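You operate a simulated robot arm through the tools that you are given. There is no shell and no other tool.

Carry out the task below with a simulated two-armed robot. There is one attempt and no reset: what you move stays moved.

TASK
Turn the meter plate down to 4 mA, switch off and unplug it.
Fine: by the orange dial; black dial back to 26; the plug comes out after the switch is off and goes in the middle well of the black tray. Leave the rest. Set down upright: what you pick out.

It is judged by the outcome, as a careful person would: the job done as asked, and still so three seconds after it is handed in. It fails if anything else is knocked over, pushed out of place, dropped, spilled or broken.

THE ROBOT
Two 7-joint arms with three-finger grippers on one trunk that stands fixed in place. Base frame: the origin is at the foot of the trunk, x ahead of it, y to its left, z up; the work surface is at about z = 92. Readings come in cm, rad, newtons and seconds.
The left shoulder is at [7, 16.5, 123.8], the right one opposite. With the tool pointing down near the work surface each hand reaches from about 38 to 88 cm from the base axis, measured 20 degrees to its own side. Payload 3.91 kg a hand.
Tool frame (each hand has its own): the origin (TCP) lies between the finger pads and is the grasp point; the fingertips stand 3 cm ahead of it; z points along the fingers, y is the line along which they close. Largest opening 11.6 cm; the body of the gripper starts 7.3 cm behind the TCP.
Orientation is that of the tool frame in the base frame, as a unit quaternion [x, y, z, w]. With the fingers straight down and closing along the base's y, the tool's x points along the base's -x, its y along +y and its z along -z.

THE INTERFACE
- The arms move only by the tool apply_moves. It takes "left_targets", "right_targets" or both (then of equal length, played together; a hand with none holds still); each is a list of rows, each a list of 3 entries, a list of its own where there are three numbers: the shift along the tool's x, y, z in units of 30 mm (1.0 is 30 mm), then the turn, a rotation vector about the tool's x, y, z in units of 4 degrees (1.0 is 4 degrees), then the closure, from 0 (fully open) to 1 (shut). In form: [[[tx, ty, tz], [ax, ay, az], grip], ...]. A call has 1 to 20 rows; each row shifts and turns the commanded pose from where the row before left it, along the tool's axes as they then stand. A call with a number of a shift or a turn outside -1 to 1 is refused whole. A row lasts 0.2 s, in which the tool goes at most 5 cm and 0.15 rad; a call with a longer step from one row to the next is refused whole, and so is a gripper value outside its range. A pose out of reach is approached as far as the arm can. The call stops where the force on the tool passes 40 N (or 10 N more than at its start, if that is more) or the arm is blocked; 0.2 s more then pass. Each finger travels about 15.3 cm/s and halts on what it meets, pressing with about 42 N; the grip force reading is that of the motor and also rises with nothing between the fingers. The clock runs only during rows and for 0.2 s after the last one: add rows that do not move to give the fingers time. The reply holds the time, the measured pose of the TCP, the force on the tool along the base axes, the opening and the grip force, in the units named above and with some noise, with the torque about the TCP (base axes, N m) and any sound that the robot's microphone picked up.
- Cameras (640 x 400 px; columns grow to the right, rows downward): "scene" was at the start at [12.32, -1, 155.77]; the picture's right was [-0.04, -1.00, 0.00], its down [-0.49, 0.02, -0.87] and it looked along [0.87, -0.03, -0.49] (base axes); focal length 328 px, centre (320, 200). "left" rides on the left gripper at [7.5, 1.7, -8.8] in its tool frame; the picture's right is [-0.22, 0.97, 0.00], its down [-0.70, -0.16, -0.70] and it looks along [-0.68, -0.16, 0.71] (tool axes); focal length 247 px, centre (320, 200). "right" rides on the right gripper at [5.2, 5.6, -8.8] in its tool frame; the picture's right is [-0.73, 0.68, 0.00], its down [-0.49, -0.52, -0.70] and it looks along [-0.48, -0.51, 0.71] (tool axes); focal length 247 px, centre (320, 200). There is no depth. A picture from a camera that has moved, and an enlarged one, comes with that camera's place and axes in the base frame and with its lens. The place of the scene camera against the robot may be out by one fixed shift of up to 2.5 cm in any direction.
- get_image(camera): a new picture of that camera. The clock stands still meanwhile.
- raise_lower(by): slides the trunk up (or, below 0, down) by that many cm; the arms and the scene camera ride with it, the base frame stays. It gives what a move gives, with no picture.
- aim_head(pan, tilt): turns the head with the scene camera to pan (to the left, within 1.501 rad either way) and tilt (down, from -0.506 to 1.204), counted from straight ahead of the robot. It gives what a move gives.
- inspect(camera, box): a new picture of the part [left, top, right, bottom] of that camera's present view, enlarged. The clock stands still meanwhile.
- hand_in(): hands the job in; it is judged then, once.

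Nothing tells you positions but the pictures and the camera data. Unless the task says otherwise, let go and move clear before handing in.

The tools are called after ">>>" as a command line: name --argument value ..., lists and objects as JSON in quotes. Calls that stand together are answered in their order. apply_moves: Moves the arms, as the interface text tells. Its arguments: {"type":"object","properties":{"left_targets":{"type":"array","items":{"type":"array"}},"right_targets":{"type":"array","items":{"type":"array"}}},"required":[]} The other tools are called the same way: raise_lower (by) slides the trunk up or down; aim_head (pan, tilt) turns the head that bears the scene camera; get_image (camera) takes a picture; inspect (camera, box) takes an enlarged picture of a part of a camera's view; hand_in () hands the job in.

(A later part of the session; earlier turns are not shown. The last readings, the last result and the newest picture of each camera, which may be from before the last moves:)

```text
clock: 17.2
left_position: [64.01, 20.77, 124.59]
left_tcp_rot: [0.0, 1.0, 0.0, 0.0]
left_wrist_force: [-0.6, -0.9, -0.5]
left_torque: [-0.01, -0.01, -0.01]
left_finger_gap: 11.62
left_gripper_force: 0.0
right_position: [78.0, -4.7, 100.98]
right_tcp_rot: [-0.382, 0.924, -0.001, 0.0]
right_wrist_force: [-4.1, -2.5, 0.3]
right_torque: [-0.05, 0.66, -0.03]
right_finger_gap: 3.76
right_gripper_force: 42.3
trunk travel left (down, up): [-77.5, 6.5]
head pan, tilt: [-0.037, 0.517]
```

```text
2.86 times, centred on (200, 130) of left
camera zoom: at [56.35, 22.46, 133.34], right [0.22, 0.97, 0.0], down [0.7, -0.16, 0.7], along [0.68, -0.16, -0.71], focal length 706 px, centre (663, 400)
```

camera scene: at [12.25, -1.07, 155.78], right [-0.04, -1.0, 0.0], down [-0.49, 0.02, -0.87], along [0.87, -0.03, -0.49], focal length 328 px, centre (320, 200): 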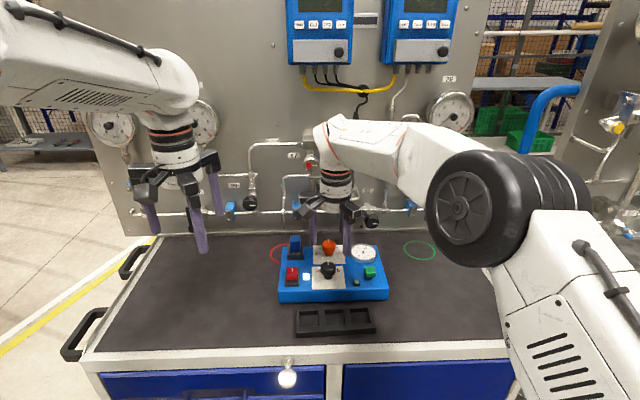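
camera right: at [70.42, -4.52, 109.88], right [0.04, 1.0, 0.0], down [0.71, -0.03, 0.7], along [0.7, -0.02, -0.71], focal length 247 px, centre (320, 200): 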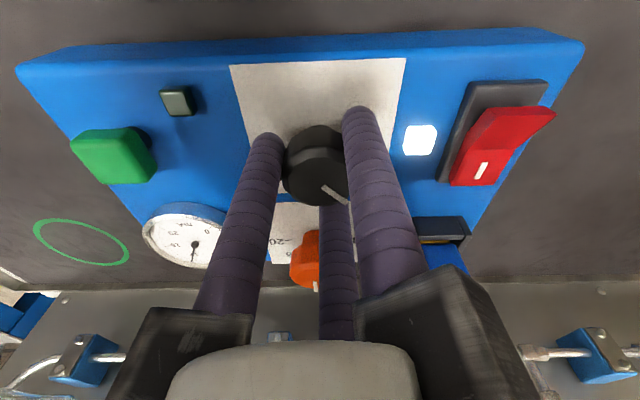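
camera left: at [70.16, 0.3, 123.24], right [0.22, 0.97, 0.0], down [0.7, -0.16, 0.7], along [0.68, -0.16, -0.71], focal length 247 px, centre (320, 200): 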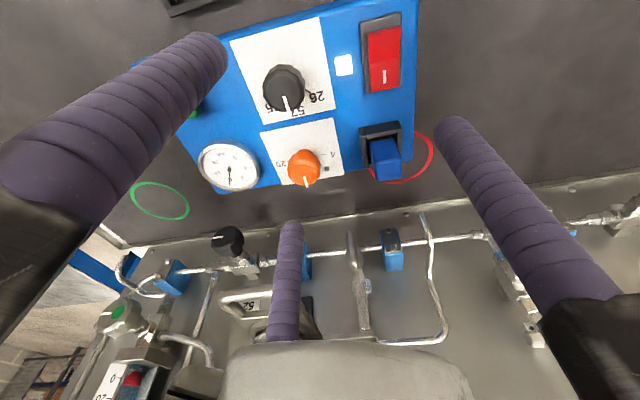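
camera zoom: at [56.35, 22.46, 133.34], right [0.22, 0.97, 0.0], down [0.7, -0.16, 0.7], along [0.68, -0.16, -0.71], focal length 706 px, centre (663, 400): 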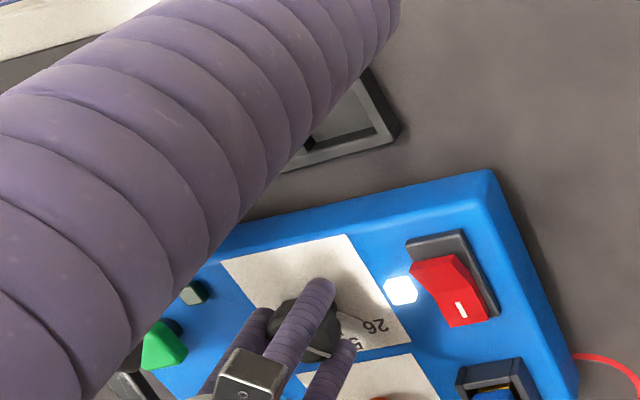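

The pointer moved with the hand by 45° with no slip. I'll release, rise clear and check it against the 26 tick.

>>> apply_moves --right_targets '[[[0, 0, 0], [0, 0, 0], 0.65], [[0, 0, 0], [0, 0, 0], 0.5], [[0, 0, 0], [0, 0, 0], 0.35], [[0, 0, 0], [0, 0, 0], 0.35], [[0, 0, -0.5], [0, 0, 0], 0.35], [[0, 0, -1], [0, 0, 0], 0.35], [[0, 0, -1], [0, 0, 0], 0.35], [[0, 0, -0.5], [0, 0, 0], 0.35]]'

>>> get_image --camera "right"

>>> inspect --camera "scene" --box '[310, 245, 350, 285]'

>>> inspect --camera "right" --box '[250, 50, 390, 170]'

```text
clock: 19.0
left_position: [64.0, 20.8, 124.57]
left_tcp_rot: [0.0, 1.0, 0.0, 0.001]
left_wrist_force: [0.6, -0.1, 0.7]
left_torque: [0.0, 0.03, -0.04]
left_finger_gap: 11.62
left_gripper_force: 0.1
right_position: [78.12, -4.96, 110.01]
right_tcp_rot: [-0.383, 0.924, -0.001, 0.0]
right_wrist_force: [0.2, -1.0, 0.0]
right_torque: [-0.02, 0.0, -0.02]
right_finger_gap: 7.53
right_gripper_force: 0.0
trunk travel left (down, up): [-77.5, 6.5]
head pan, tilt: [-0.037, 0.517]
```

```text
taken
camera right: at [70.49, -4.66, 118.75], right [0.04, 1.0, 0.0], down [0.71, -0.03, 0.7], along [0.7, -0.03, -0.71], focal length 247 px, centre (320, 200)
```

right: 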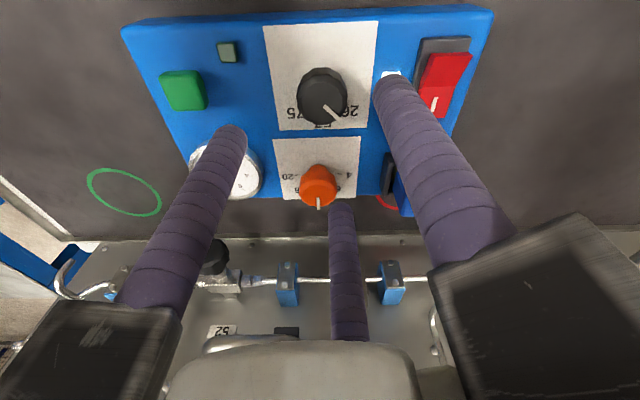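

```text
10.00 times, centred on (330, 265) of scene
camera zoom: at [12.3, -1.01, 155.77], right [-0.04, -1.0, 0.0], down [-0.49, 0.02, -0.87], along [0.87, -0.03, -0.49], focal length 3282 px, centre (220, -450)
```

zoom: 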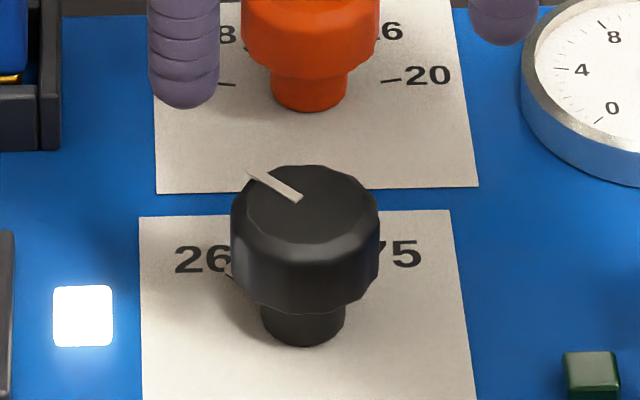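

```text
3.33 times, centred on (320, 110) of right
camera zoom: at [70.49, -4.66, 118.75], right [0.04, 1.0, 0.0], down [0.71, -0.03, 0.7], along [0.7, -0.03, -0.71], focal length 823 px, centre (320, 500)
```

zoom: 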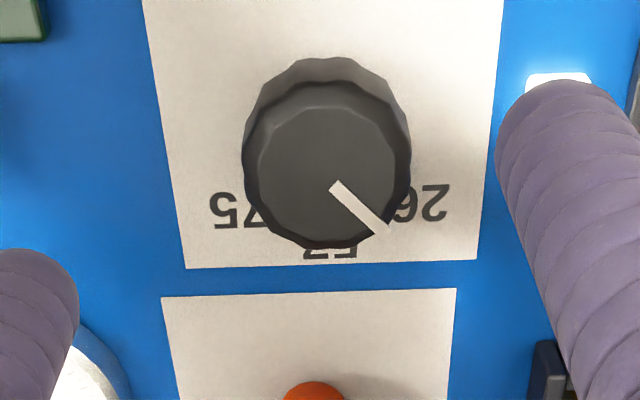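

The dial appears to point at the 26 tick. I'll check it from other angles before going on.

>>> inspect --camera "left" --box '[160, 130, 250, 190]'

>>> inspect --camera "scene" --box '[316, 256, 346, 280]'

>>> inspect --camera "right" --box '[285, 60, 365, 135]'

```text
6.67 times, centred on (205, 160) of left
camera zoom: at [56.37, 22.48, 133.32], right [0.22, 0.97, 0.0], down [0.7, -0.16, 0.7], along [0.68, -0.16, -0.71], focal length 1646 px, centre (1087, 467)
```

zoom: 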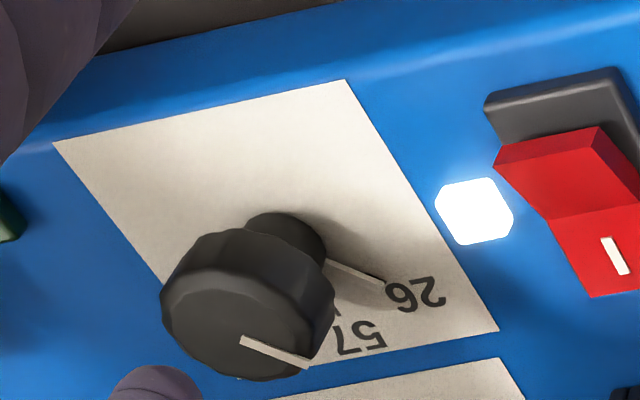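

```text
16.00 times, centred on (331, 268) of scene
camera zoom: at [12.3, -1.01, 155.77], right [-0.04, -1.0, 0.0], down [-0.49, 0.02, -0.87], along [0.87, -0.03, -0.49], focal length 5251 px, centre (144, -888)
```

zoom: 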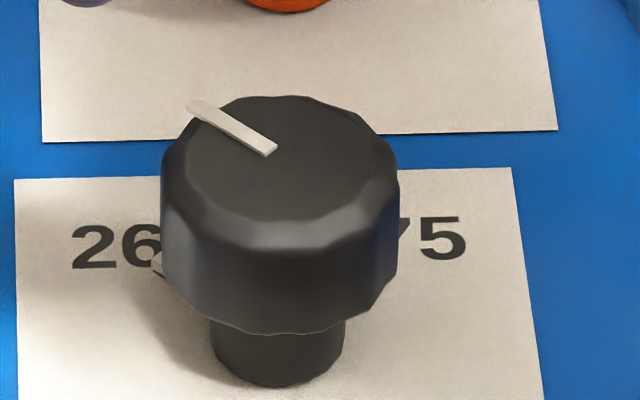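

```text
5.33 times, centred on (325, 98) of right
camera zoom: at [70.49, -4.66, 118.75], right [0.04, 1.0, 0.0], down [0.71, -0.03, 0.7], along [0.7, -0.03, -0.71], focal length 1317 px, centre (293, 747)
```

zoom: 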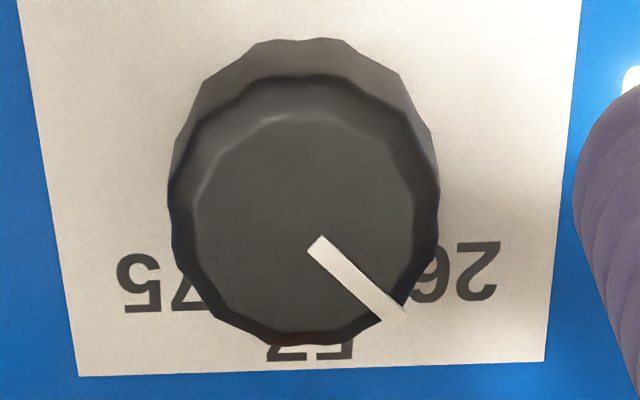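

>>> inspect --camera "left" --box '[200, 160, 225, 178]'

>>> inspect --camera "scene" --box '[320, 264, 332, 276]'

```text
16.00 times, centred on (212, 169) of left
camera zoom: at [56.37, 22.48, 133.32], right [0.22, 0.97, 0.0], down [0.7, -0.16, 0.7], along [0.68, -0.16, -0.71], focal length 3952 px, centre (2040, 696)
```

zoom: 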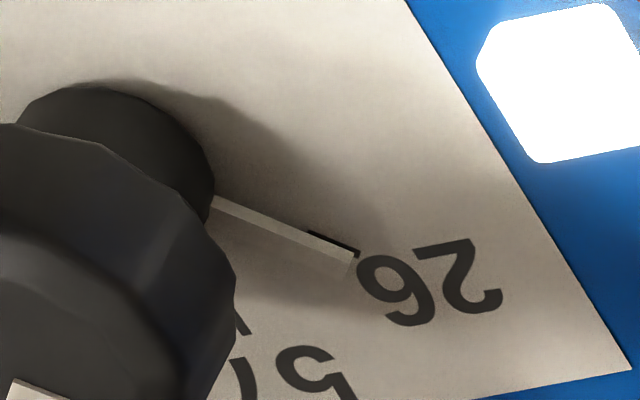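

```text
16.00 times, centred on (326, 270) of scene
camera zoom: at [12.3, -1.01, 155.77], right [-0.04, -1.0, 0.0], down [-0.49, 0.02, -0.87], along [0.87, -0.03, -0.49], focal length 5251 px, centre (224, -920)
```

zoom: 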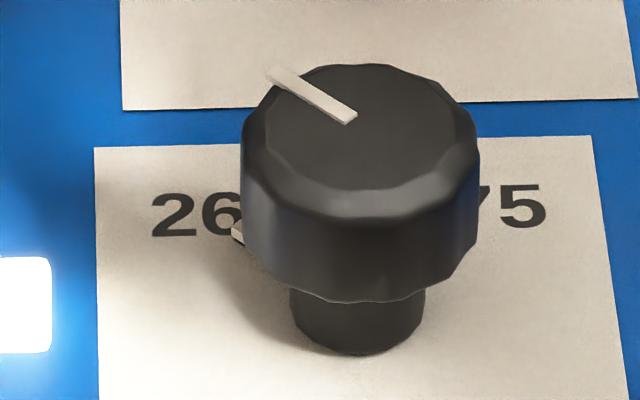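

The pointer arm lies right over the 26 tick, so the black dial is done. Next is the orange dial: I'll measure its exact place from the current views.

>>> inspect --camera "right" --box '[280, 130, 370, 220]'

>>> inspect --camera "left" --box '[170, 170, 270, 230]'

>>> inspect --camera "scene" --box '[310, 230, 350, 262]'

```text
4.44 times, centred on (325, 175) of right
camera zoom: at [70.49, -4.66, 118.75], right [0.04, 1.0, 0.0], down [0.71, -0.03, 0.7], along [0.7, -0.03, -0.71], focal length 1098 px, centre (298, 311)
```

zoom: 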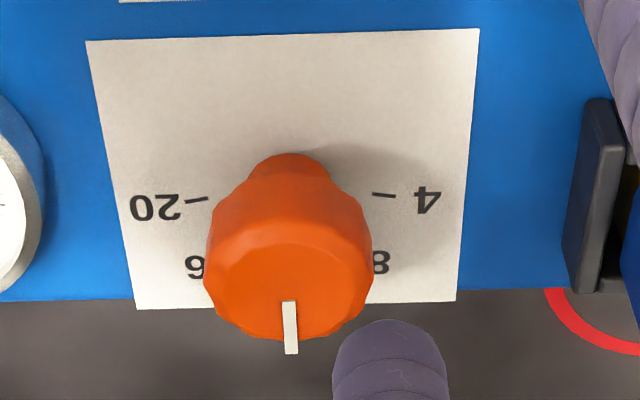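

```text
6.40 times, centred on (220, 200) of left
camera zoom: at [56.37, 22.48, 133.32], right [0.22, 0.97, 0.0], down [0.7, -0.16, 0.7], along [0.68, -0.16, -0.71], focal length 1581 px, centre (960, 200)
```

zoom: 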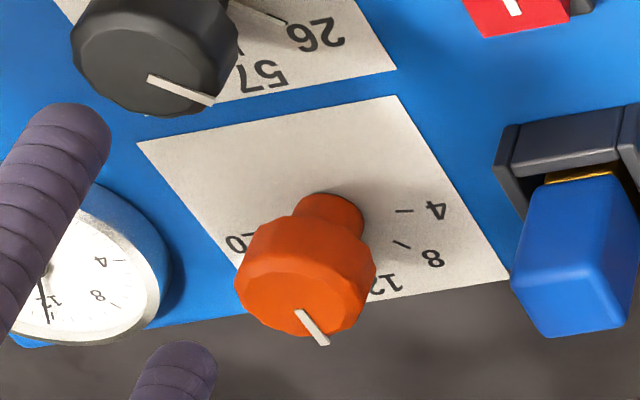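

```text
12.50 times, centred on (330, 246) of scene
camera zoom: at [12.3, -1.01, 155.77], right [-0.04, -1.0, 0.0], down [-0.49, 0.02, -0.87], along [0.87, -0.03, -0.49], focal length 4102 px, centre (195, -375)
```

zoom: 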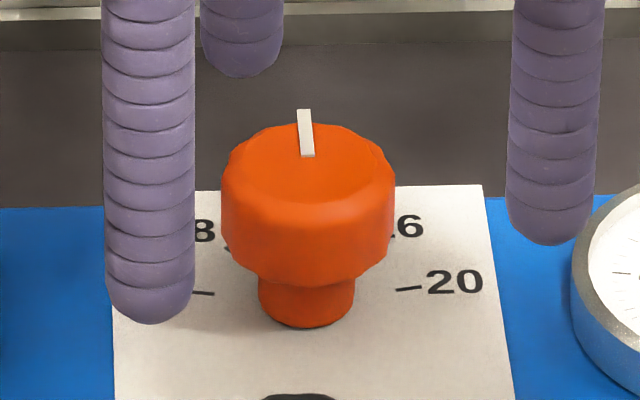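

The orange dial's centre is about (86.9, -5.4) with its top near z=101.2. I'll raise the trunk for extra reach, then bring the right hand to a small forward tilt with the yaw wound back, so there is room to turn 90° counter-clockwise.

>>> raise_lower --by 6

>>> apply_moves --right_targets '[[[0, 0, 0], [0, 0, 1], 0.35], [[0, 0, 0], [0, 0, 1], 0.35], [[0, 0, 0], [0, 0, 1], 0.35], [[0, 0, 0], [0, 0, 1], 0.35], [[0, 0, 0], [0, 0, 1], 0.35], [[0, 0, 0], [0, 0, 1], 0.35], [[0, 0, 0], [0, 0, 1], 0.35], [[0, 0, 0], [0, 0, 1], 0.35], [[0, 0, 0], [0, 0, 1], 0.35], [[0, 0, 0], [0, 0, 1], 0.35], [[0, 0, 0], [0, 0, 1], 0.35], [[0, 0, 0], [0, 0, 0.25], 0.35], [[0, 0, 0], [0, -1, 0], 0.35], [[0, 0, 0], [0, -1, 0], 0.35], [[0, 0, 0], [0, -1, 0], 0.35], [[0, 0, 0], [0, 0, 0], 0.35]]'

```text
clock: 20.0
left_position: [64.01, 20.74, 130.56]
left_tcp_rot: [0.0, 1.0, 0.0, 0.0]
left_wrist_force: [-0.4, -0.2, 0.1]
left_torque: [0.0, 0.01, 0.02]
left_finger_gap: 11.6
left_gripper_force: 0.1
right_position: [78.14, -4.92, 115.91]
right_tcp_rot: [-0.383, 0.924, 0.0, 0.0]
right_wrist_force: [0.7, 0.4, 0.2]
right_torque: [0.0, 0.01, -0.02]
right_finger_gap: 7.57
right_gripper_force: 0.2
trunk travel left (down, up): [-83.5, 0.5]
head pan, tilt: [-0.037, 0.517]
```

```text
clock: 23.4
left_position: [64.04, 20.73, 130.69]
left_tcp_rot: [0.001, 1.0, 0.0, 0.0]
left_wrist_force: [-1.1, 0.3, 0.1]
left_torque: [0.02, 0.01, 0.01]
left_finger_gap: 11.58
left_gripper_force: 0.1
right_position: [79.86, -5.5, 116.72]
right_tcp_rot: [-0.006, 0.995, 0.0, 0.097]
right_wrist_force: [0.0, 1.2, -0.2]
right_torque: [-0.04, 0.02, 0.01]
right_finger_gap: 7.51
right_gripper_force: 0.1
right hand out of reach, approached as far as the arm can: row 11, 15
trunk travel left (down, up): [-83.5, 0.5]
head pan, tilt: [-0.037, 0.517]
```

The arm hit a reach or joint limit during that wind-back. I'll hold to see where it settles and look.

>>> apply_moves --right_targets '[[[0, 0, 0], [0, 0, 0], 0.35], [[0, 0, 0], [0, 0, 0], 0.35], [[0, 0, 0], [0, 0, 0], 0.35]]'

>>> get_image --camera "scene"

```text
clock: 24.2
left_position: [63.96, 20.79, 130.66]
left_tcp_rot: [0.0, 1.0, 0.0, 0.002]
left_wrist_force: [0.6, -0.8, 0.3]
left_torque: [0.01, -0.03, 0.01]
left_finger_gap: 11.59
left_gripper_force: 0.0
right_position: [79.82, -5.5, 116.6]
right_tcp_rot: [-0.006, 0.995, 0.0, 0.098]
right_wrist_force: [1.5, 0.7, -0.3]
right_torque: [0.01, -0.02, 0.01]
right_finger_gap: 7.53
right_gripper_force: 0.1
trunk travel left (down, up): [-83.5, 0.5]
head pan, tilt: [-0.037, 0.517]
```

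```text
taken
camera scene: at [12.3, -0.99, 161.77], right [-0.04, -1.0, 0.0], down [-0.49, 0.02, -0.87], along [0.87, -0.03, -0.49], focal length 328 px, centre (320, 200)
```

scene: 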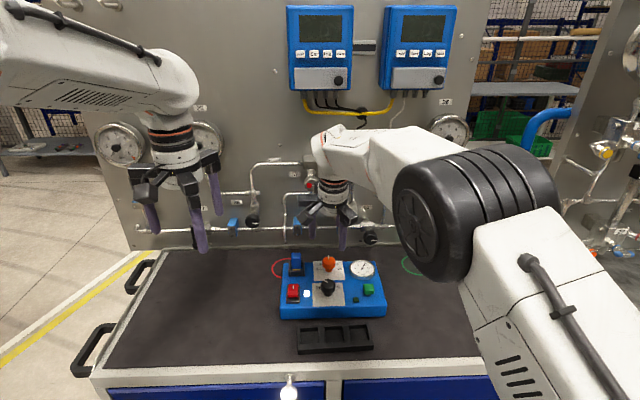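

I'll lower first (more reach there) and then move forward toward a hover above the orange dial.

>>> apply_moves --right_targets '[[[0.13, 0, 0.654], [0, 0, 0], 0.35], [[0.13, 0, 0.654], [0, 0, 0], 0.35], [[0.13, 0, 0.654], [0, 0, 0], 0.35], [[0.13, 0, 0.654], [0, 0, 0], 0.35], [[0.13, 0, 0.654], [0, 0, 0], 0.35], [[-0.5, 0, 0.1], [0, 0, 0], 0.35], [[-0.5, 0, 0.1], [0, 0, 0], 0.35], [[-0.5, 0, 0.1], [0, 0, 0], 0.35], [[-0.5, 0, 0.1], [0, 0, 0], 0.35], [[-0.33, 0, 0.06], [0, 0, 0], 0.35]]'

>>> get_image --camera "right"

>>> get_image --camera "scene"

```text
clock: 26.4
left_position: [63.75, 20.64, 130.76]
left_tcp_rot: [0.0, 1.0, 0.0, 0.002]
left_wrist_force: [-0.2, -0.4, 0.9]
left_torque: [-0.01, 0.01, -0.01]
left_finger_gap: 11.59
left_gripper_force: 0.1
right_position: [85.75, -6.91, 108.1]
right_tcp_rot: [0.001, 0.995, 0.001, 0.104]
right_wrist_force: [-32.7, -5.0, -21.5]
right_torque: [0.69, -1.01, -0.8]
right_finger_gap: 6.12
right_gripper_force: 0.0
right hand out of reach, approached as far as the arm can: row 1, 2, 3, 4, 5, 7, 8, 9, 10
trunk travel left (down, up): [-83.5, 0.5]
head pan, tilt: [-0.037, 0.517]
```

```text
taken
camera right: at [78.85, -1.29, 115.76], right [0.72, 0.68, 0.15], down [0.33, -0.52, 0.78], along [0.61, -0.51, -0.6], focal length 247 px, centre (320, 200)
```

right: 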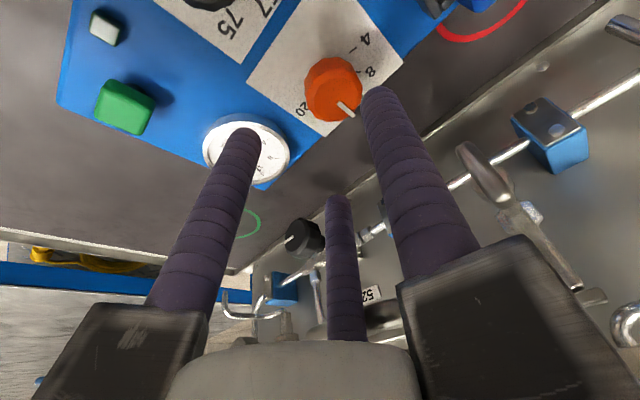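

```text
taken
camera scene: at [11.99, -1.18, 161.79], right [-0.04, -1.0, 0.0], down [-0.49, 0.02, -0.87], along [0.87, -0.03, -0.49], focal length 328 px, centre (320, 200)
```

scene: 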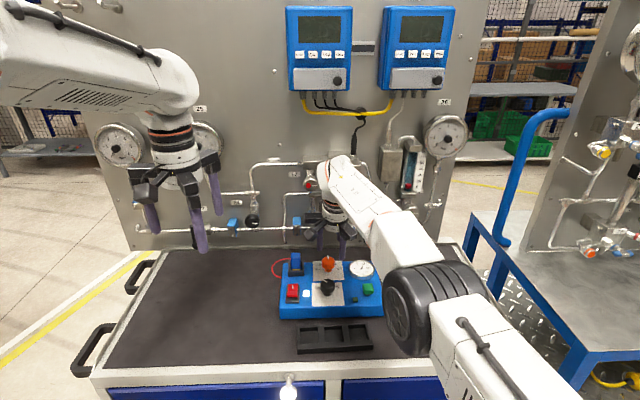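

The wrist reads about 33 N, so something may be touching. I'll look carefully before moving again.

>>> inspect --camera "scene" --box '[260, 140, 480, 340]'

>>> inspect --camera "right" --box '[200, 60, 500, 260]'

>>> get_image --camera "left"

```text
2.00 times, centred on (370, 240) of scene
camera zoom: at [11.99, -1.18, 161.79], right [-0.04, -1.0, 0.0], down [-0.49, 0.02, -0.87], along [0.87, -0.03, -0.49], focal length 656 px, centre (220, 120)
```

zoom: 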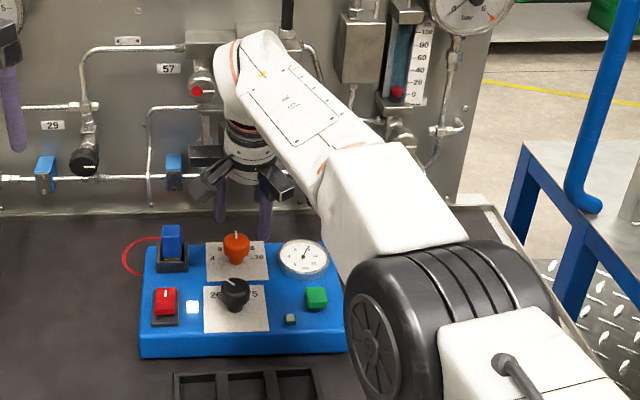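

```text
2.00 times, centred on (350, 160) of right
camera zoom: at [78.85, -1.29, 115.76], right [0.72, 0.68, 0.15], down [0.33, -0.52, 0.78], along [0.61, -0.51, -0.6], focal length 494 px, centre (260, 280)
```

zoom: 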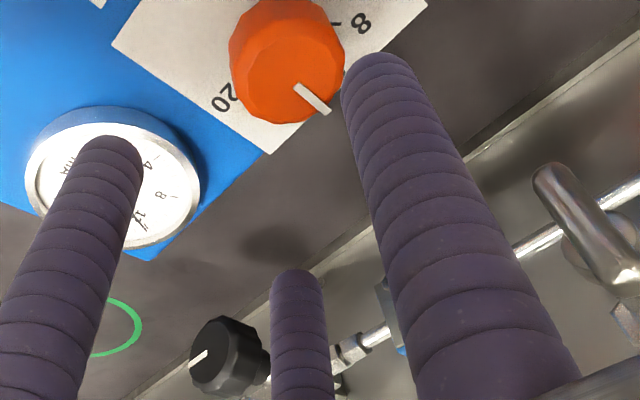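

```text
taken
camera left: at [56.12, 22.31, 139.43], right [0.22, 0.97, 0.0], down [0.69, -0.16, 0.7], along [0.68, -0.16, -0.71], focal length 247 px, centre (320, 200)
```

left: 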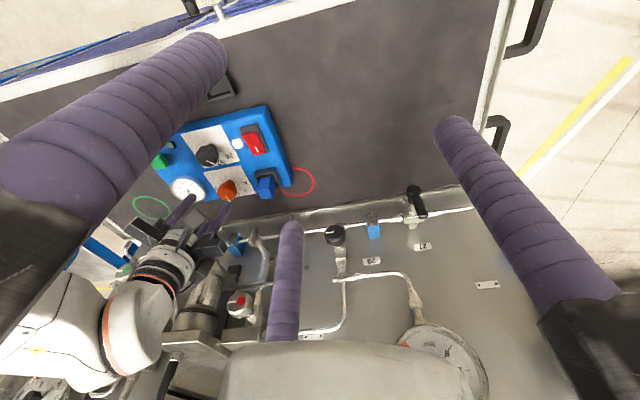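

>>> inspect --camera "left" --box '[90, 170, 290, 320]'

>>> inspect --camera "scene" --box '[270, 140, 370, 260]'

>>> inspect --camera "scene" --box '[360, 240, 560, 400]'

```text
2.67 times, centred on (190, 245) of left
camera zoom: at [56.12, 22.31, 139.43], right [0.22, 0.97, 0.0], down [0.69, -0.16, 0.7], along [0.68, -0.16, -0.71], focal length 659 px, centre (667, 80)
```

zoom: 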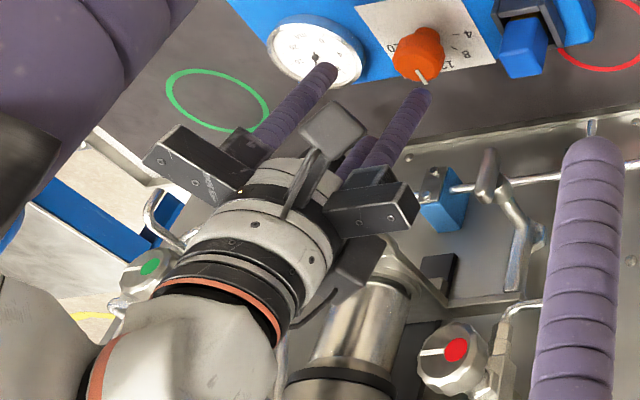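

```text
3.33 times, centred on (320, 200) of scene
camera zoom: at [11.99, -1.18, 161.79], right [-0.04, -1.0, 0.0], down [-0.49, 0.02, -0.87], along [0.87, -0.03, -0.49], focal length 1094 px, centre (320, 200)
```

zoom: 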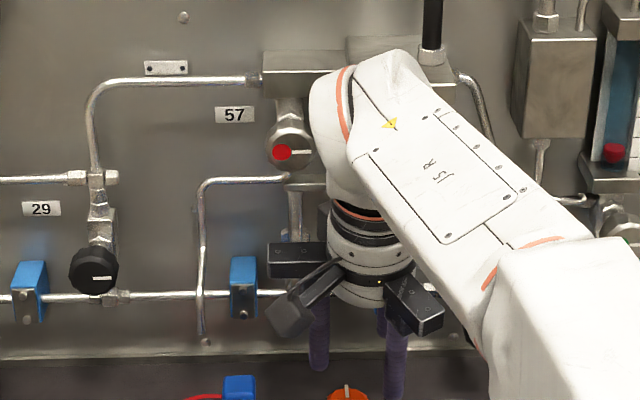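

```text
2.50 times, centred on (460, 320) of scene
camera zoom: at [11.99, -1.18, 161.79], right [-0.04, -1.0, 0.0], down [-0.49, 0.02, -0.87], along [0.87, -0.03, -0.49], focal length 820 px, centre (-30, -100)
```

zoom: 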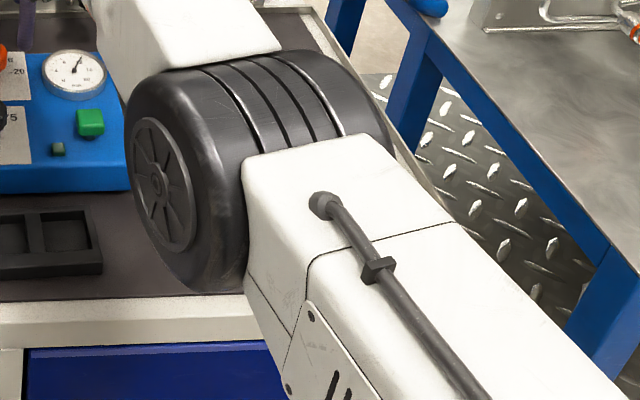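

The far jaw's bracket has touched the metal cylinder hanging off the panel at roughly x≈95. I'll back straight off toward the robot and close the jaws somewhat to slim the gripper.

>>> apply_moves --right_targets '[[[0.3, 0, 0], [0, 0, 0], 0.47], [[0.5, 0, 0], [0, 0, 0], 0.5], [[0.7, 0, 0], [0, 0, 0], 0.5], [[0.7, 0, 0], [0, 0, 0], 0.5]]'

>>> get_image --camera "scene"

>>> inspect --camera "left" --box '[90, 100, 290, 320]'

```text
clock: 27.4
left_position: [64.04, 20.79, 130.63]
left_tcp_rot: [0.0, 1.0, 0.0, 0.0]
left_wrist_force: [-0.4, 0.3, -0.8]
left_torque: [0.03, 0.03, -0.01]
left_finger_gap: 11.63
left_gripper_force: 0.0
right_position: [83.01, -7.99, 107.89]
right_tcp_rot: [-0.005, 0.995, 0.0, 0.1]
right_wrist_force: [-0.5, -0.3, -0.3]
right_torque: [0.0, 0.03, -0.02]
right_finger_gap: 5.8
right_gripper_force: 0.0
right hand out of reach, approached as far as the arm can: row 3, 4
trunk travel left (down, up): [-83.5, 0.5]
head pan, tilt: [-0.037, 0.517]
```

```text
taken
camera scene: at [12.35, -1.0, 161.77], right [-0.04, -1.0, 0.0], down [-0.49, 0.02, -0.87], along [0.87, -0.03, -0.49], focal length 328 px, centre (320, 200)
```

scene: 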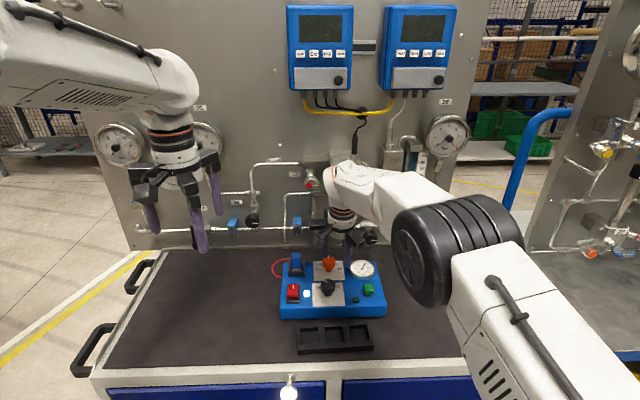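

```text
1.82 times, centred on (190, 210) of left
camera zoom: at [56.43, 22.48, 139.3], right [0.22, 0.97, 0.0], down [0.7, -0.16, 0.7], along [0.68, -0.16, -0.71], focal length 449 px, centre (556, 182)
```

zoom: 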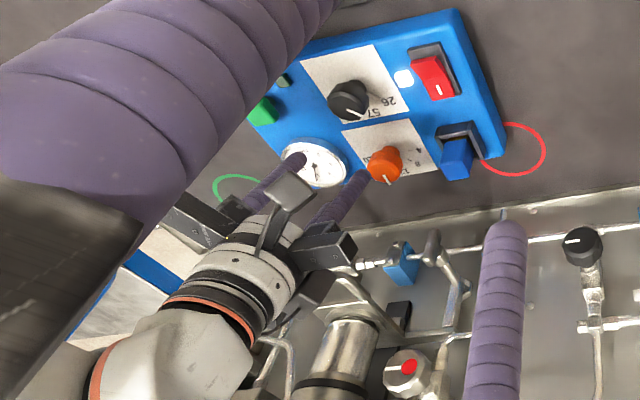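

Contact is cleared and forces are back to zero. The arm's posture looks awkward with the elbow dropped, so I'll retreat back and to the right to let it recover.

>>> apply_moves --right_targets '[[[0.47, -0.667, -0.2], [0, 0, 0], 0.5], [[0.47, -0.667, -0.2], [0, 0, 0], 0.5], [[0.47, -0.667, -0.2], [0, 0, 0], 0.5], [[0.47, -0.667, -0.2], [0, 0, 0], 0.5], [[0.47, -0.667, -0.2], [0, 0, 0], 0.5]]'

>>> get_image --camera "scene"

```text
clock: 28.6
left_position: [63.94, 20.61, 130.55]
left_tcp_rot: [0.0, 1.0, 0.0, 0.0]
left_wrist_force: [0.3, 0.9, -1.1]
left_torque: [0.0, 0.0, 0.03]
left_finger_gap: 11.61
left_gripper_force: 0.1
right_position: [76.57, -18.45, 109.92]
right_tcp_rot: [-0.002, 0.995, 0.001, 0.104]
right_wrist_force: [1.1, -0.4, -0.5]
right_torque: [0.02, 0.02, -0.03]
right_finger_gap: 5.81
right_gripper_force: 0.1
right hand out of reach, approached as far as the arm can: row 1, 2
trunk travel left (down, up): [-83.5, 0.5]
head pan, tilt: [-0.037, 0.517]
```

```text
taken
camera scene: at [12.2, -1.11, 161.78], right [-0.04, -1.0, 0.0], down [-0.49, 0.02, -0.87], along [0.87, -0.03, -0.49], focal length 328 px, centre (320, 200)
```

scene: 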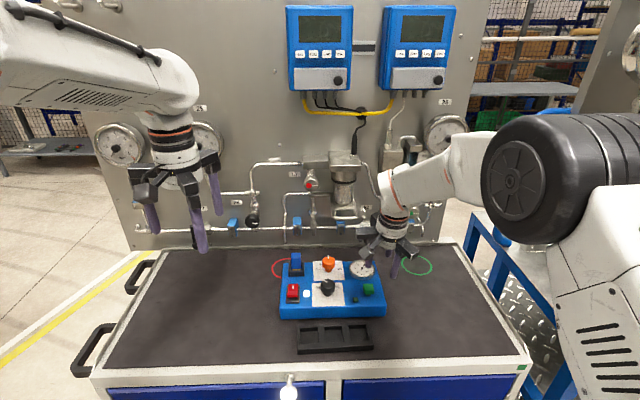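

The arm recovered cleanly. I'll probe in small steps toward the plate at this tilt to learn where the posture starts to fail.

>>> apply_moves --right_targets '[[[0, 0.6, 0], [0, 0, 0], 0.5], [[0, 0.6, 0], [0, 0, 0], 0.5], [[0, 0.6, 0], [0, 0, 0], 0.5], [[0, 0.6, 0], [0, 0, 0], 0.5]]'

>>> get_image --camera "scene"

```text
clock: 29.6
left_position: [64.02, 20.91, 130.51]
left_tcp_rot: [-0.001, 1.0, -0.001, 0.0]
left_wrist_force: [0.0, 0.1, -0.4]
left_torque: [-0.02, -0.01, -0.01]
left_finger_gap: 11.62
left_gripper_force: 0.0
right_position: [79.36, -13.2, 111.42]
right_tcp_rot: [-0.004, 0.995, 0.0, 0.101]
right_wrist_force: [0.7, 1.1, 0.7]
right_torque: [0.0, -0.02, 0.02]
right_finger_gap: 5.81
right_gripper_force: 0.1
right hand out of reach, approached as far as the arm can: row 1, 2, 3, 4
trunk travel left (down, up): [-83.5, 0.5]
head pan, tilt: [-0.037, 0.517]
```

```text
taken
camera scene: at [12.39, -0.88, 161.77], right [-0.04, -1.0, 0.0], down [-0.49, 0.02, -0.87], along [0.87, -0.03, -0.49], focal length 328 px, centre (320, 200)
```

scene: 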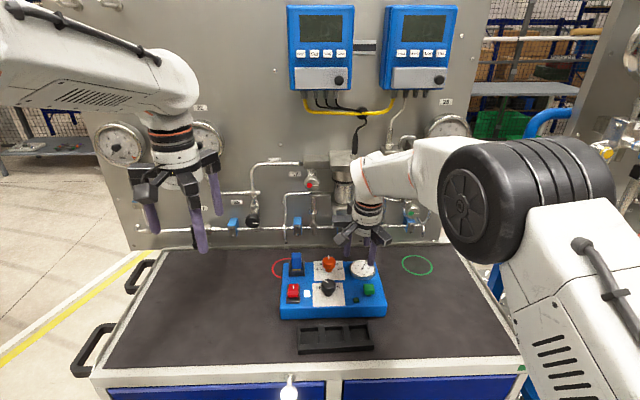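

The constraint behaves like a wrist-rotation limit when the hand is turned clockwise, since counter-clockwise yaw worked fine on the black dial. The jaws are symmetric, so I'll go to a yaw of about +58°, which also keeps a jaw from pointing at the panel cylinder, and bring the tool vertical.

>>> apply_moves --right_targets '[[[0, -0.2, 0], [-0.2, 0, -0.98], 0.5], [[0, -0.2, 0], [-0.2, 0, -0.98], 0.5], [[0, 0, 0], [-0.2, 0, -0.98], 0.5], [[0, 0, 0], [-0.2, 0, -0.98], 0.5], [[0, 0, 0], [-0.2, 0, -0.98], 0.5], [[0, 0, 0], [-0.2, 0, -0.98], 0.5], [[0, 0, 0], [-0.2, 0, -0.98], 0.5], [[0, 0, 0], [-0.2, 0, -0.98], 0.5], [[0, 0, 0], [-0.2, 0, -0.98], 0.5], [[0, 0, 0], [-0.2, 0, -0.98], 0.5], [[0, 0, 0], [-0.2, 0, -0.98], 0.5], [[0, 0, 0], [-0.2, 0, -0.98], 0.5], [[0, 0, 0], [-0.2, 0, -0.98], 0.5], [[0, 0, 0], [-0.2, 0, -0.98], 0.5], [[0, 0, 0], [0, 1, 0], 0.5], [[0, 0, 0], [0, 1, 0], 0.5], [[0, 0, 0], [0, 0.9, 0], 0.5], [[0, 0, 0], [0, 0, 0], 0.5]]'

>>> get_image --camera "scene"

```text
clock: 33.4
left_position: [64.07, 20.65, 130.66]
left_tcp_rot: [0.0, 1.0, 0.0, 0.0]
left_wrist_force: [-0.2, 0.2, -0.8]
left_torque: [-0.02, 0.0, 0.04]
left_finger_gap: 11.61
left_gripper_force: 0.0
right_position: [79.5, -14.55, 111.47]
right_tcp_rot: [-0.469, 0.883, -0.002, 0.003]
right_wrist_force: [0.3, 0.7, -0.2]
right_torque: [-0.01, 0.01, 0.04]
right_finger_gap: 5.79
right_gripper_force: 0.1
trunk travel left (down, up): [-83.5, 0.5]
head pan, tilt: [-0.037, 0.517]
```

```text
taken
camera scene: at [12.31, -1.02, 161.77], right [-0.04, -1.0, 0.0], down [-0.49, 0.02, -0.87], along [0.87, -0.03, -0.49], focal length 328 px, centre (320, 200)
```

scene: 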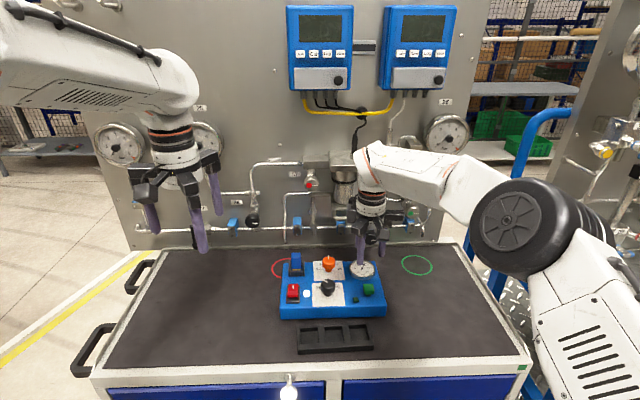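

No reach flags at this yaw. Before going forward I'll pin down where that panel cylinder sits relative to the gripper.

>>> get_image --camera "right"

>>> get_image --camera "left"

>>> inspect --camera "scene" --box '[280, 130, 420, 260]'

```text
taken
camera right: at [71.87, -15.71, 120.16], right [-0.15, 0.99, 0.0], down [0.7, 0.11, 0.7], along [0.7, 0.11, -0.71], focal length 247 px, centre (320, 200)
```

right: 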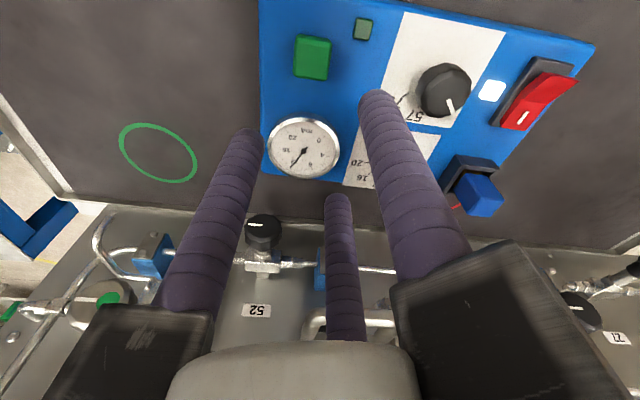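

```text
taken
camera left: at [56.39, 22.46, 139.32], right [0.22, 0.97, 0.0], down [0.7, -0.16, 0.7], along [0.68, -0.16, -0.71], focal length 247 px, centre (320, 200)
```

left: 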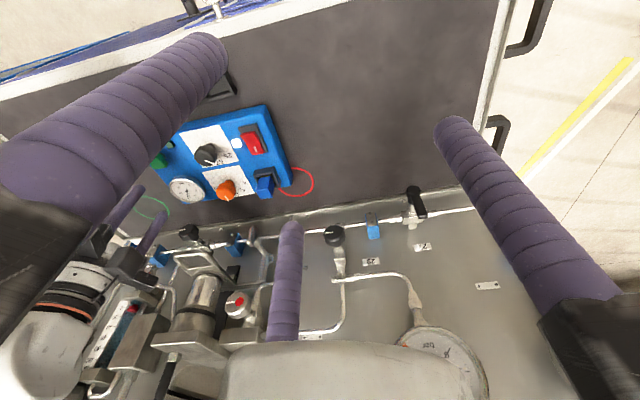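

```text
3.08 times, centred on (350, 195) of scene
camera zoom: at [12.31, -1.02, 161.77], right [-0.04, -1.0, 0.0], down [-0.49, 0.02, -0.87], along [0.87, -0.03, -0.49], focal length 1010 px, centre (228, 215)
```

zoom: 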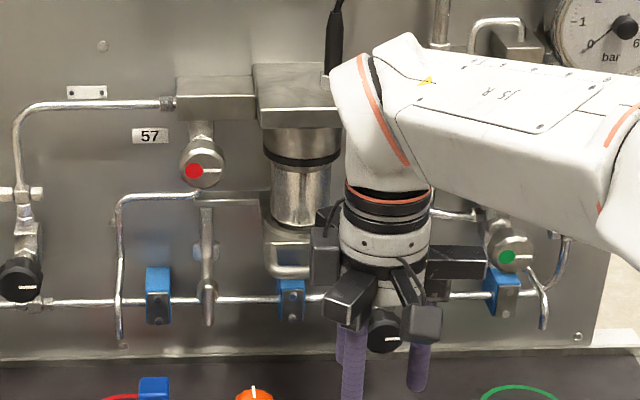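

>>> inspect --camera "left" --box '[140, 210, 290, 330]'

>>> inspect --camera "right" --box '[250, 90, 440, 210]'

```text
3.33 times, centred on (215, 270) of left
camera zoom: at [56.39, 22.46, 139.32], right [0.22, 0.97, 0.0], down [0.7, -0.16, 0.7], along [0.68, -0.16, -0.71], focal length 823 px, centre (670, -33)
```

zoom: 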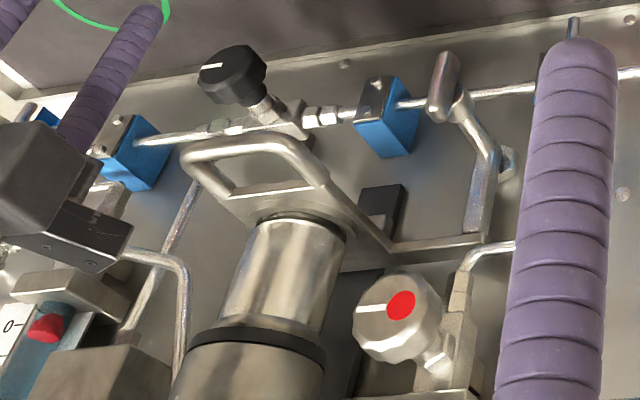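

```text
3.33 times, centred on (345, 150) of right
camera zoom: at [71.87, -15.71, 120.16], right [-0.15, 0.99, 0.0], down [0.7, 0.11, 0.7], along [0.7, 0.11, -0.71], focal length 823 px, centre (237, 367)
```

zoom: 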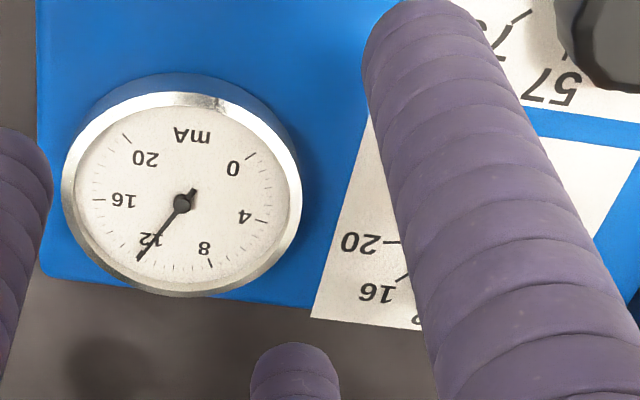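

That "cylinder" carries a handle loop that sticks out to about (88, -8, 114), nearly above the orange dial, and the gripper body met it. A hand leaning back and to the left will pass in front of it, so I'll test that lean here in free space.

>>> apply_moves --right_targets '[[[0, 0, 0], [1, -0.07, 0], 0.5], [[0, 0, 0], [1, -0.07, 0], 0.5], [[0, 0, 0], [1, -0.07, 0], 0.5], [[0, 0, 0], [1, -0.07, 0], 0.5], [[0, 0, 0], [1, -0.07, 0], 0.5], [[0, 0, 0], [1, -0.07, 0], 0.5], [[0, 0, 0], [0, 0, 0], 0.5]]'

>>> get_image --camera "scene"

```text
clock: 35.0
left_position: [63.99, 20.76, 130.57]
left_tcp_rot: [0.001, 1.0, 0.0, 0.001]
left_wrist_force: [0.0, 0.2, 0.9]
left_torque: [0.01, -0.01, -0.01]
left_finger_gap: 11.6
left_gripper_force: 0.1
right_position: [79.49, -14.6, 111.36]
right_tcp_rot: [-0.458, 0.863, -0.179, 0.114]
right_wrist_force: [0.3, 0.1, 0.2]
right_torque: [0.05, -0.02, 0.01]
right_finger_gap: 5.81
right_gripper_force: 0.0
trunk travel left (down, up): [-83.5, 0.5]
head pan, tilt: [-0.037, 0.517]
```

```text
taken
camera scene: at [12.34, -1.02, 161.77], right [-0.04, -1.0, 0.0], down [-0.49, 0.02, -0.87], along [0.87, -0.03, -0.49], focal length 328 px, centre (320, 200)
```

scene: 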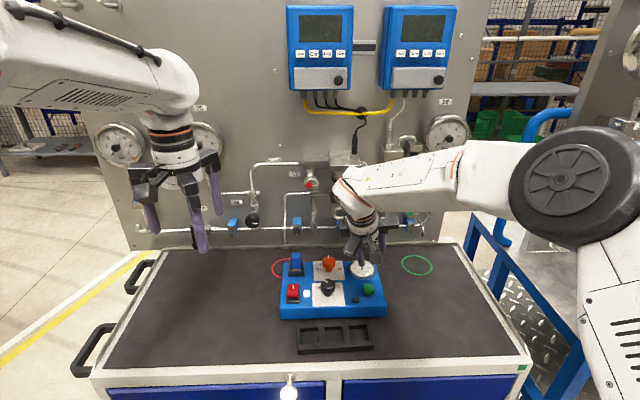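

The lean works with no flags. I'll approach in safe order: sideways to the dial's line, then down, then forward, checking before the last part.

>>> apply_moves --right_targets '[[[-0.637, 0.396, -0.157], [0, 0, 0], 0.5], [[-0.637, 0.396, -0.157], [0, 0, 0], 0.5], [[-0.637, 0.396, -0.157], [0, 0, 0], 0.5], [[-0.637, 0.396, -0.157], [0, 0, 0], 0.5], [[0.027, 0.338, 0.742], [0, 0, 0], 0.5], [[0.027, 0.338, 0.742], [0, 0, 0], 0.5], [[-0.341, -0.462, 0.223], [0, 0, 0], 0.5], [[-0.341, -0.462, 0.223], [0, 0, 0], 0.5]]'

>>> get_image --camera "right"

>>> get_image --camera "scene"

>>> get_image --camera "left"

```text
clock: 36.8
left_position: [64.01, 20.7, 130.53]
left_tcp_rot: [0.0, 1.0, 0.0, 0.0]
left_wrist_force: [0.5, 0.5, 0.2]
left_torque: [-0.03, 0.02, 0.0]
left_finger_gap: 11.58
left_gripper_force: 0.0
right_position: [83.1, -5.3, 106.67]
right_tcp_rot: [-0.458, 0.864, -0.179, 0.113]
right_wrist_force: [-0.4, 0.5, -0.4]
right_torque: [-0.01, -0.03, 0.01]
right_finger_gap: 5.8
right_gripper_force: 0.0
trunk travel left (down, up): [-83.5, 0.5]
head pan, tilt: [-0.037, 0.517]
```

```text
taken
camera right: at [72.9, -4.98, 112.15], right [-0.11, 0.96, -0.26], down [0.41, 0.28, 0.87], along [0.91, -0.01, -0.42], focal length 247 px, centre (320, 200)
```

right: 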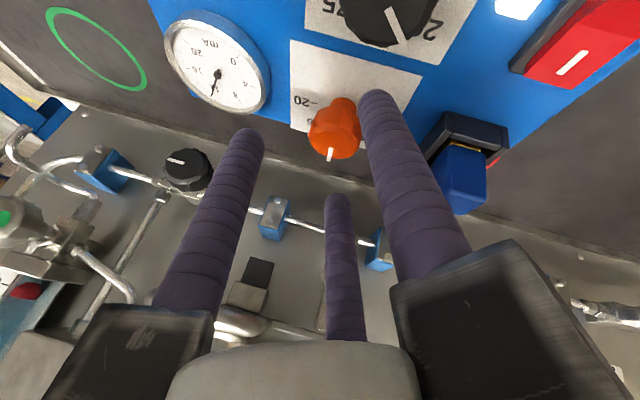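

```text
taken
camera scene: at [12.44, -0.99, 161.76], right [-0.04, -1.0, 0.0], down [-0.49, 0.02, -0.87], along [0.87, -0.03, -0.49], focal length 328 px, centre (320, 200)
```

scene: 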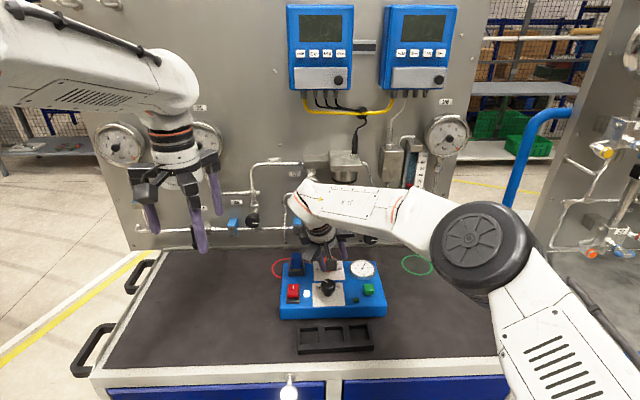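

```text
taken
camera left: at [56.5, 22.5, 139.26], right [0.22, 0.97, 0.0], down [0.7, -0.16, 0.7], along [0.68, -0.16, -0.71], focal length 247 px, centre (320, 200)
```

left: 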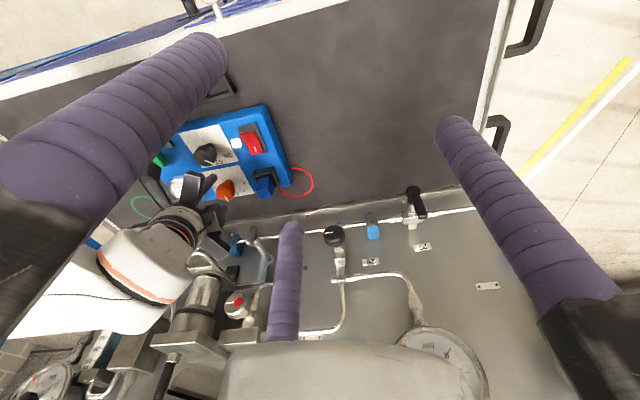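

>>> inspect --camera "left" --box '[130, 150, 290, 300]'

>>> inspect --camera "scene" --box '[280, 170, 390, 290]'

>>> inspect --camera "right" --box '[200, 60, 440, 230]'

```text
2.67 times, centred on (210, 225) of left
camera zoom: at [56.5, 22.5, 139.26], right [0.22, 0.97, 0.0], down [0.7, -0.16, 0.7], along [0.68, -0.16, -0.71], focal length 659 px, centre (613, 133)
```

zoom: 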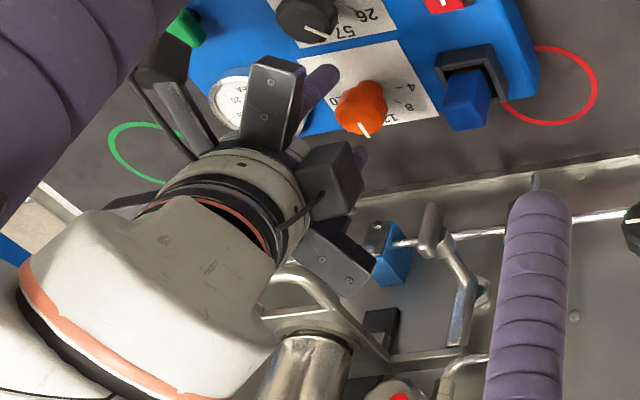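

```text
3.33 times, centred on (335, 230) of scene
camera zoom: at [12.44, -0.99, 161.76], right [-0.04, -1.0, 0.0], down [-0.49, 0.02, -0.87], along [0.87, -0.03, -0.49], focal length 1094 px, centre (270, 100)
```

zoom: 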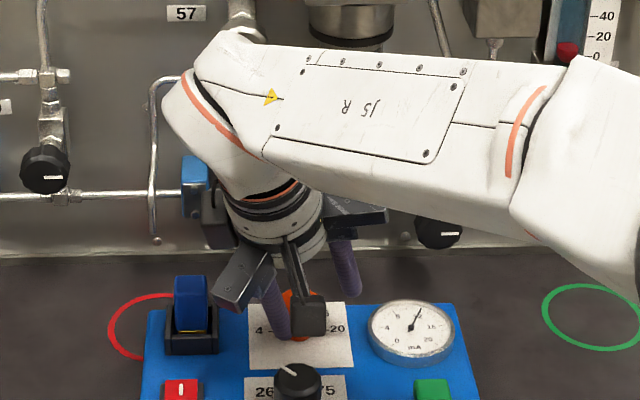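

```text
2.35 times, centred on (320, 145) of right
camera zoom: at [72.9, -4.98, 112.15], right [-0.11, 0.96, -0.26], down [0.41, 0.28, 0.87], along [0.91, -0.01, -0.42], focal length 581 px, centre (320, 329)
```

zoom: 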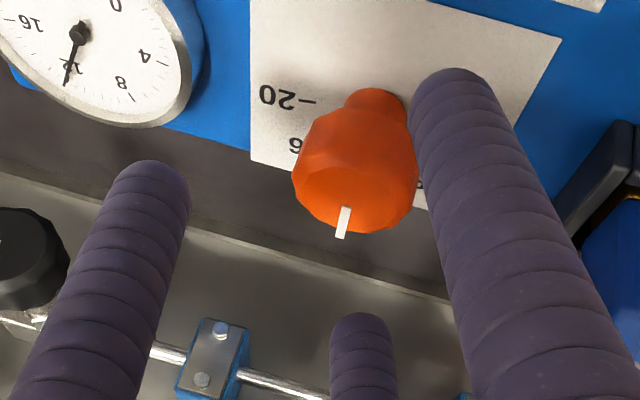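

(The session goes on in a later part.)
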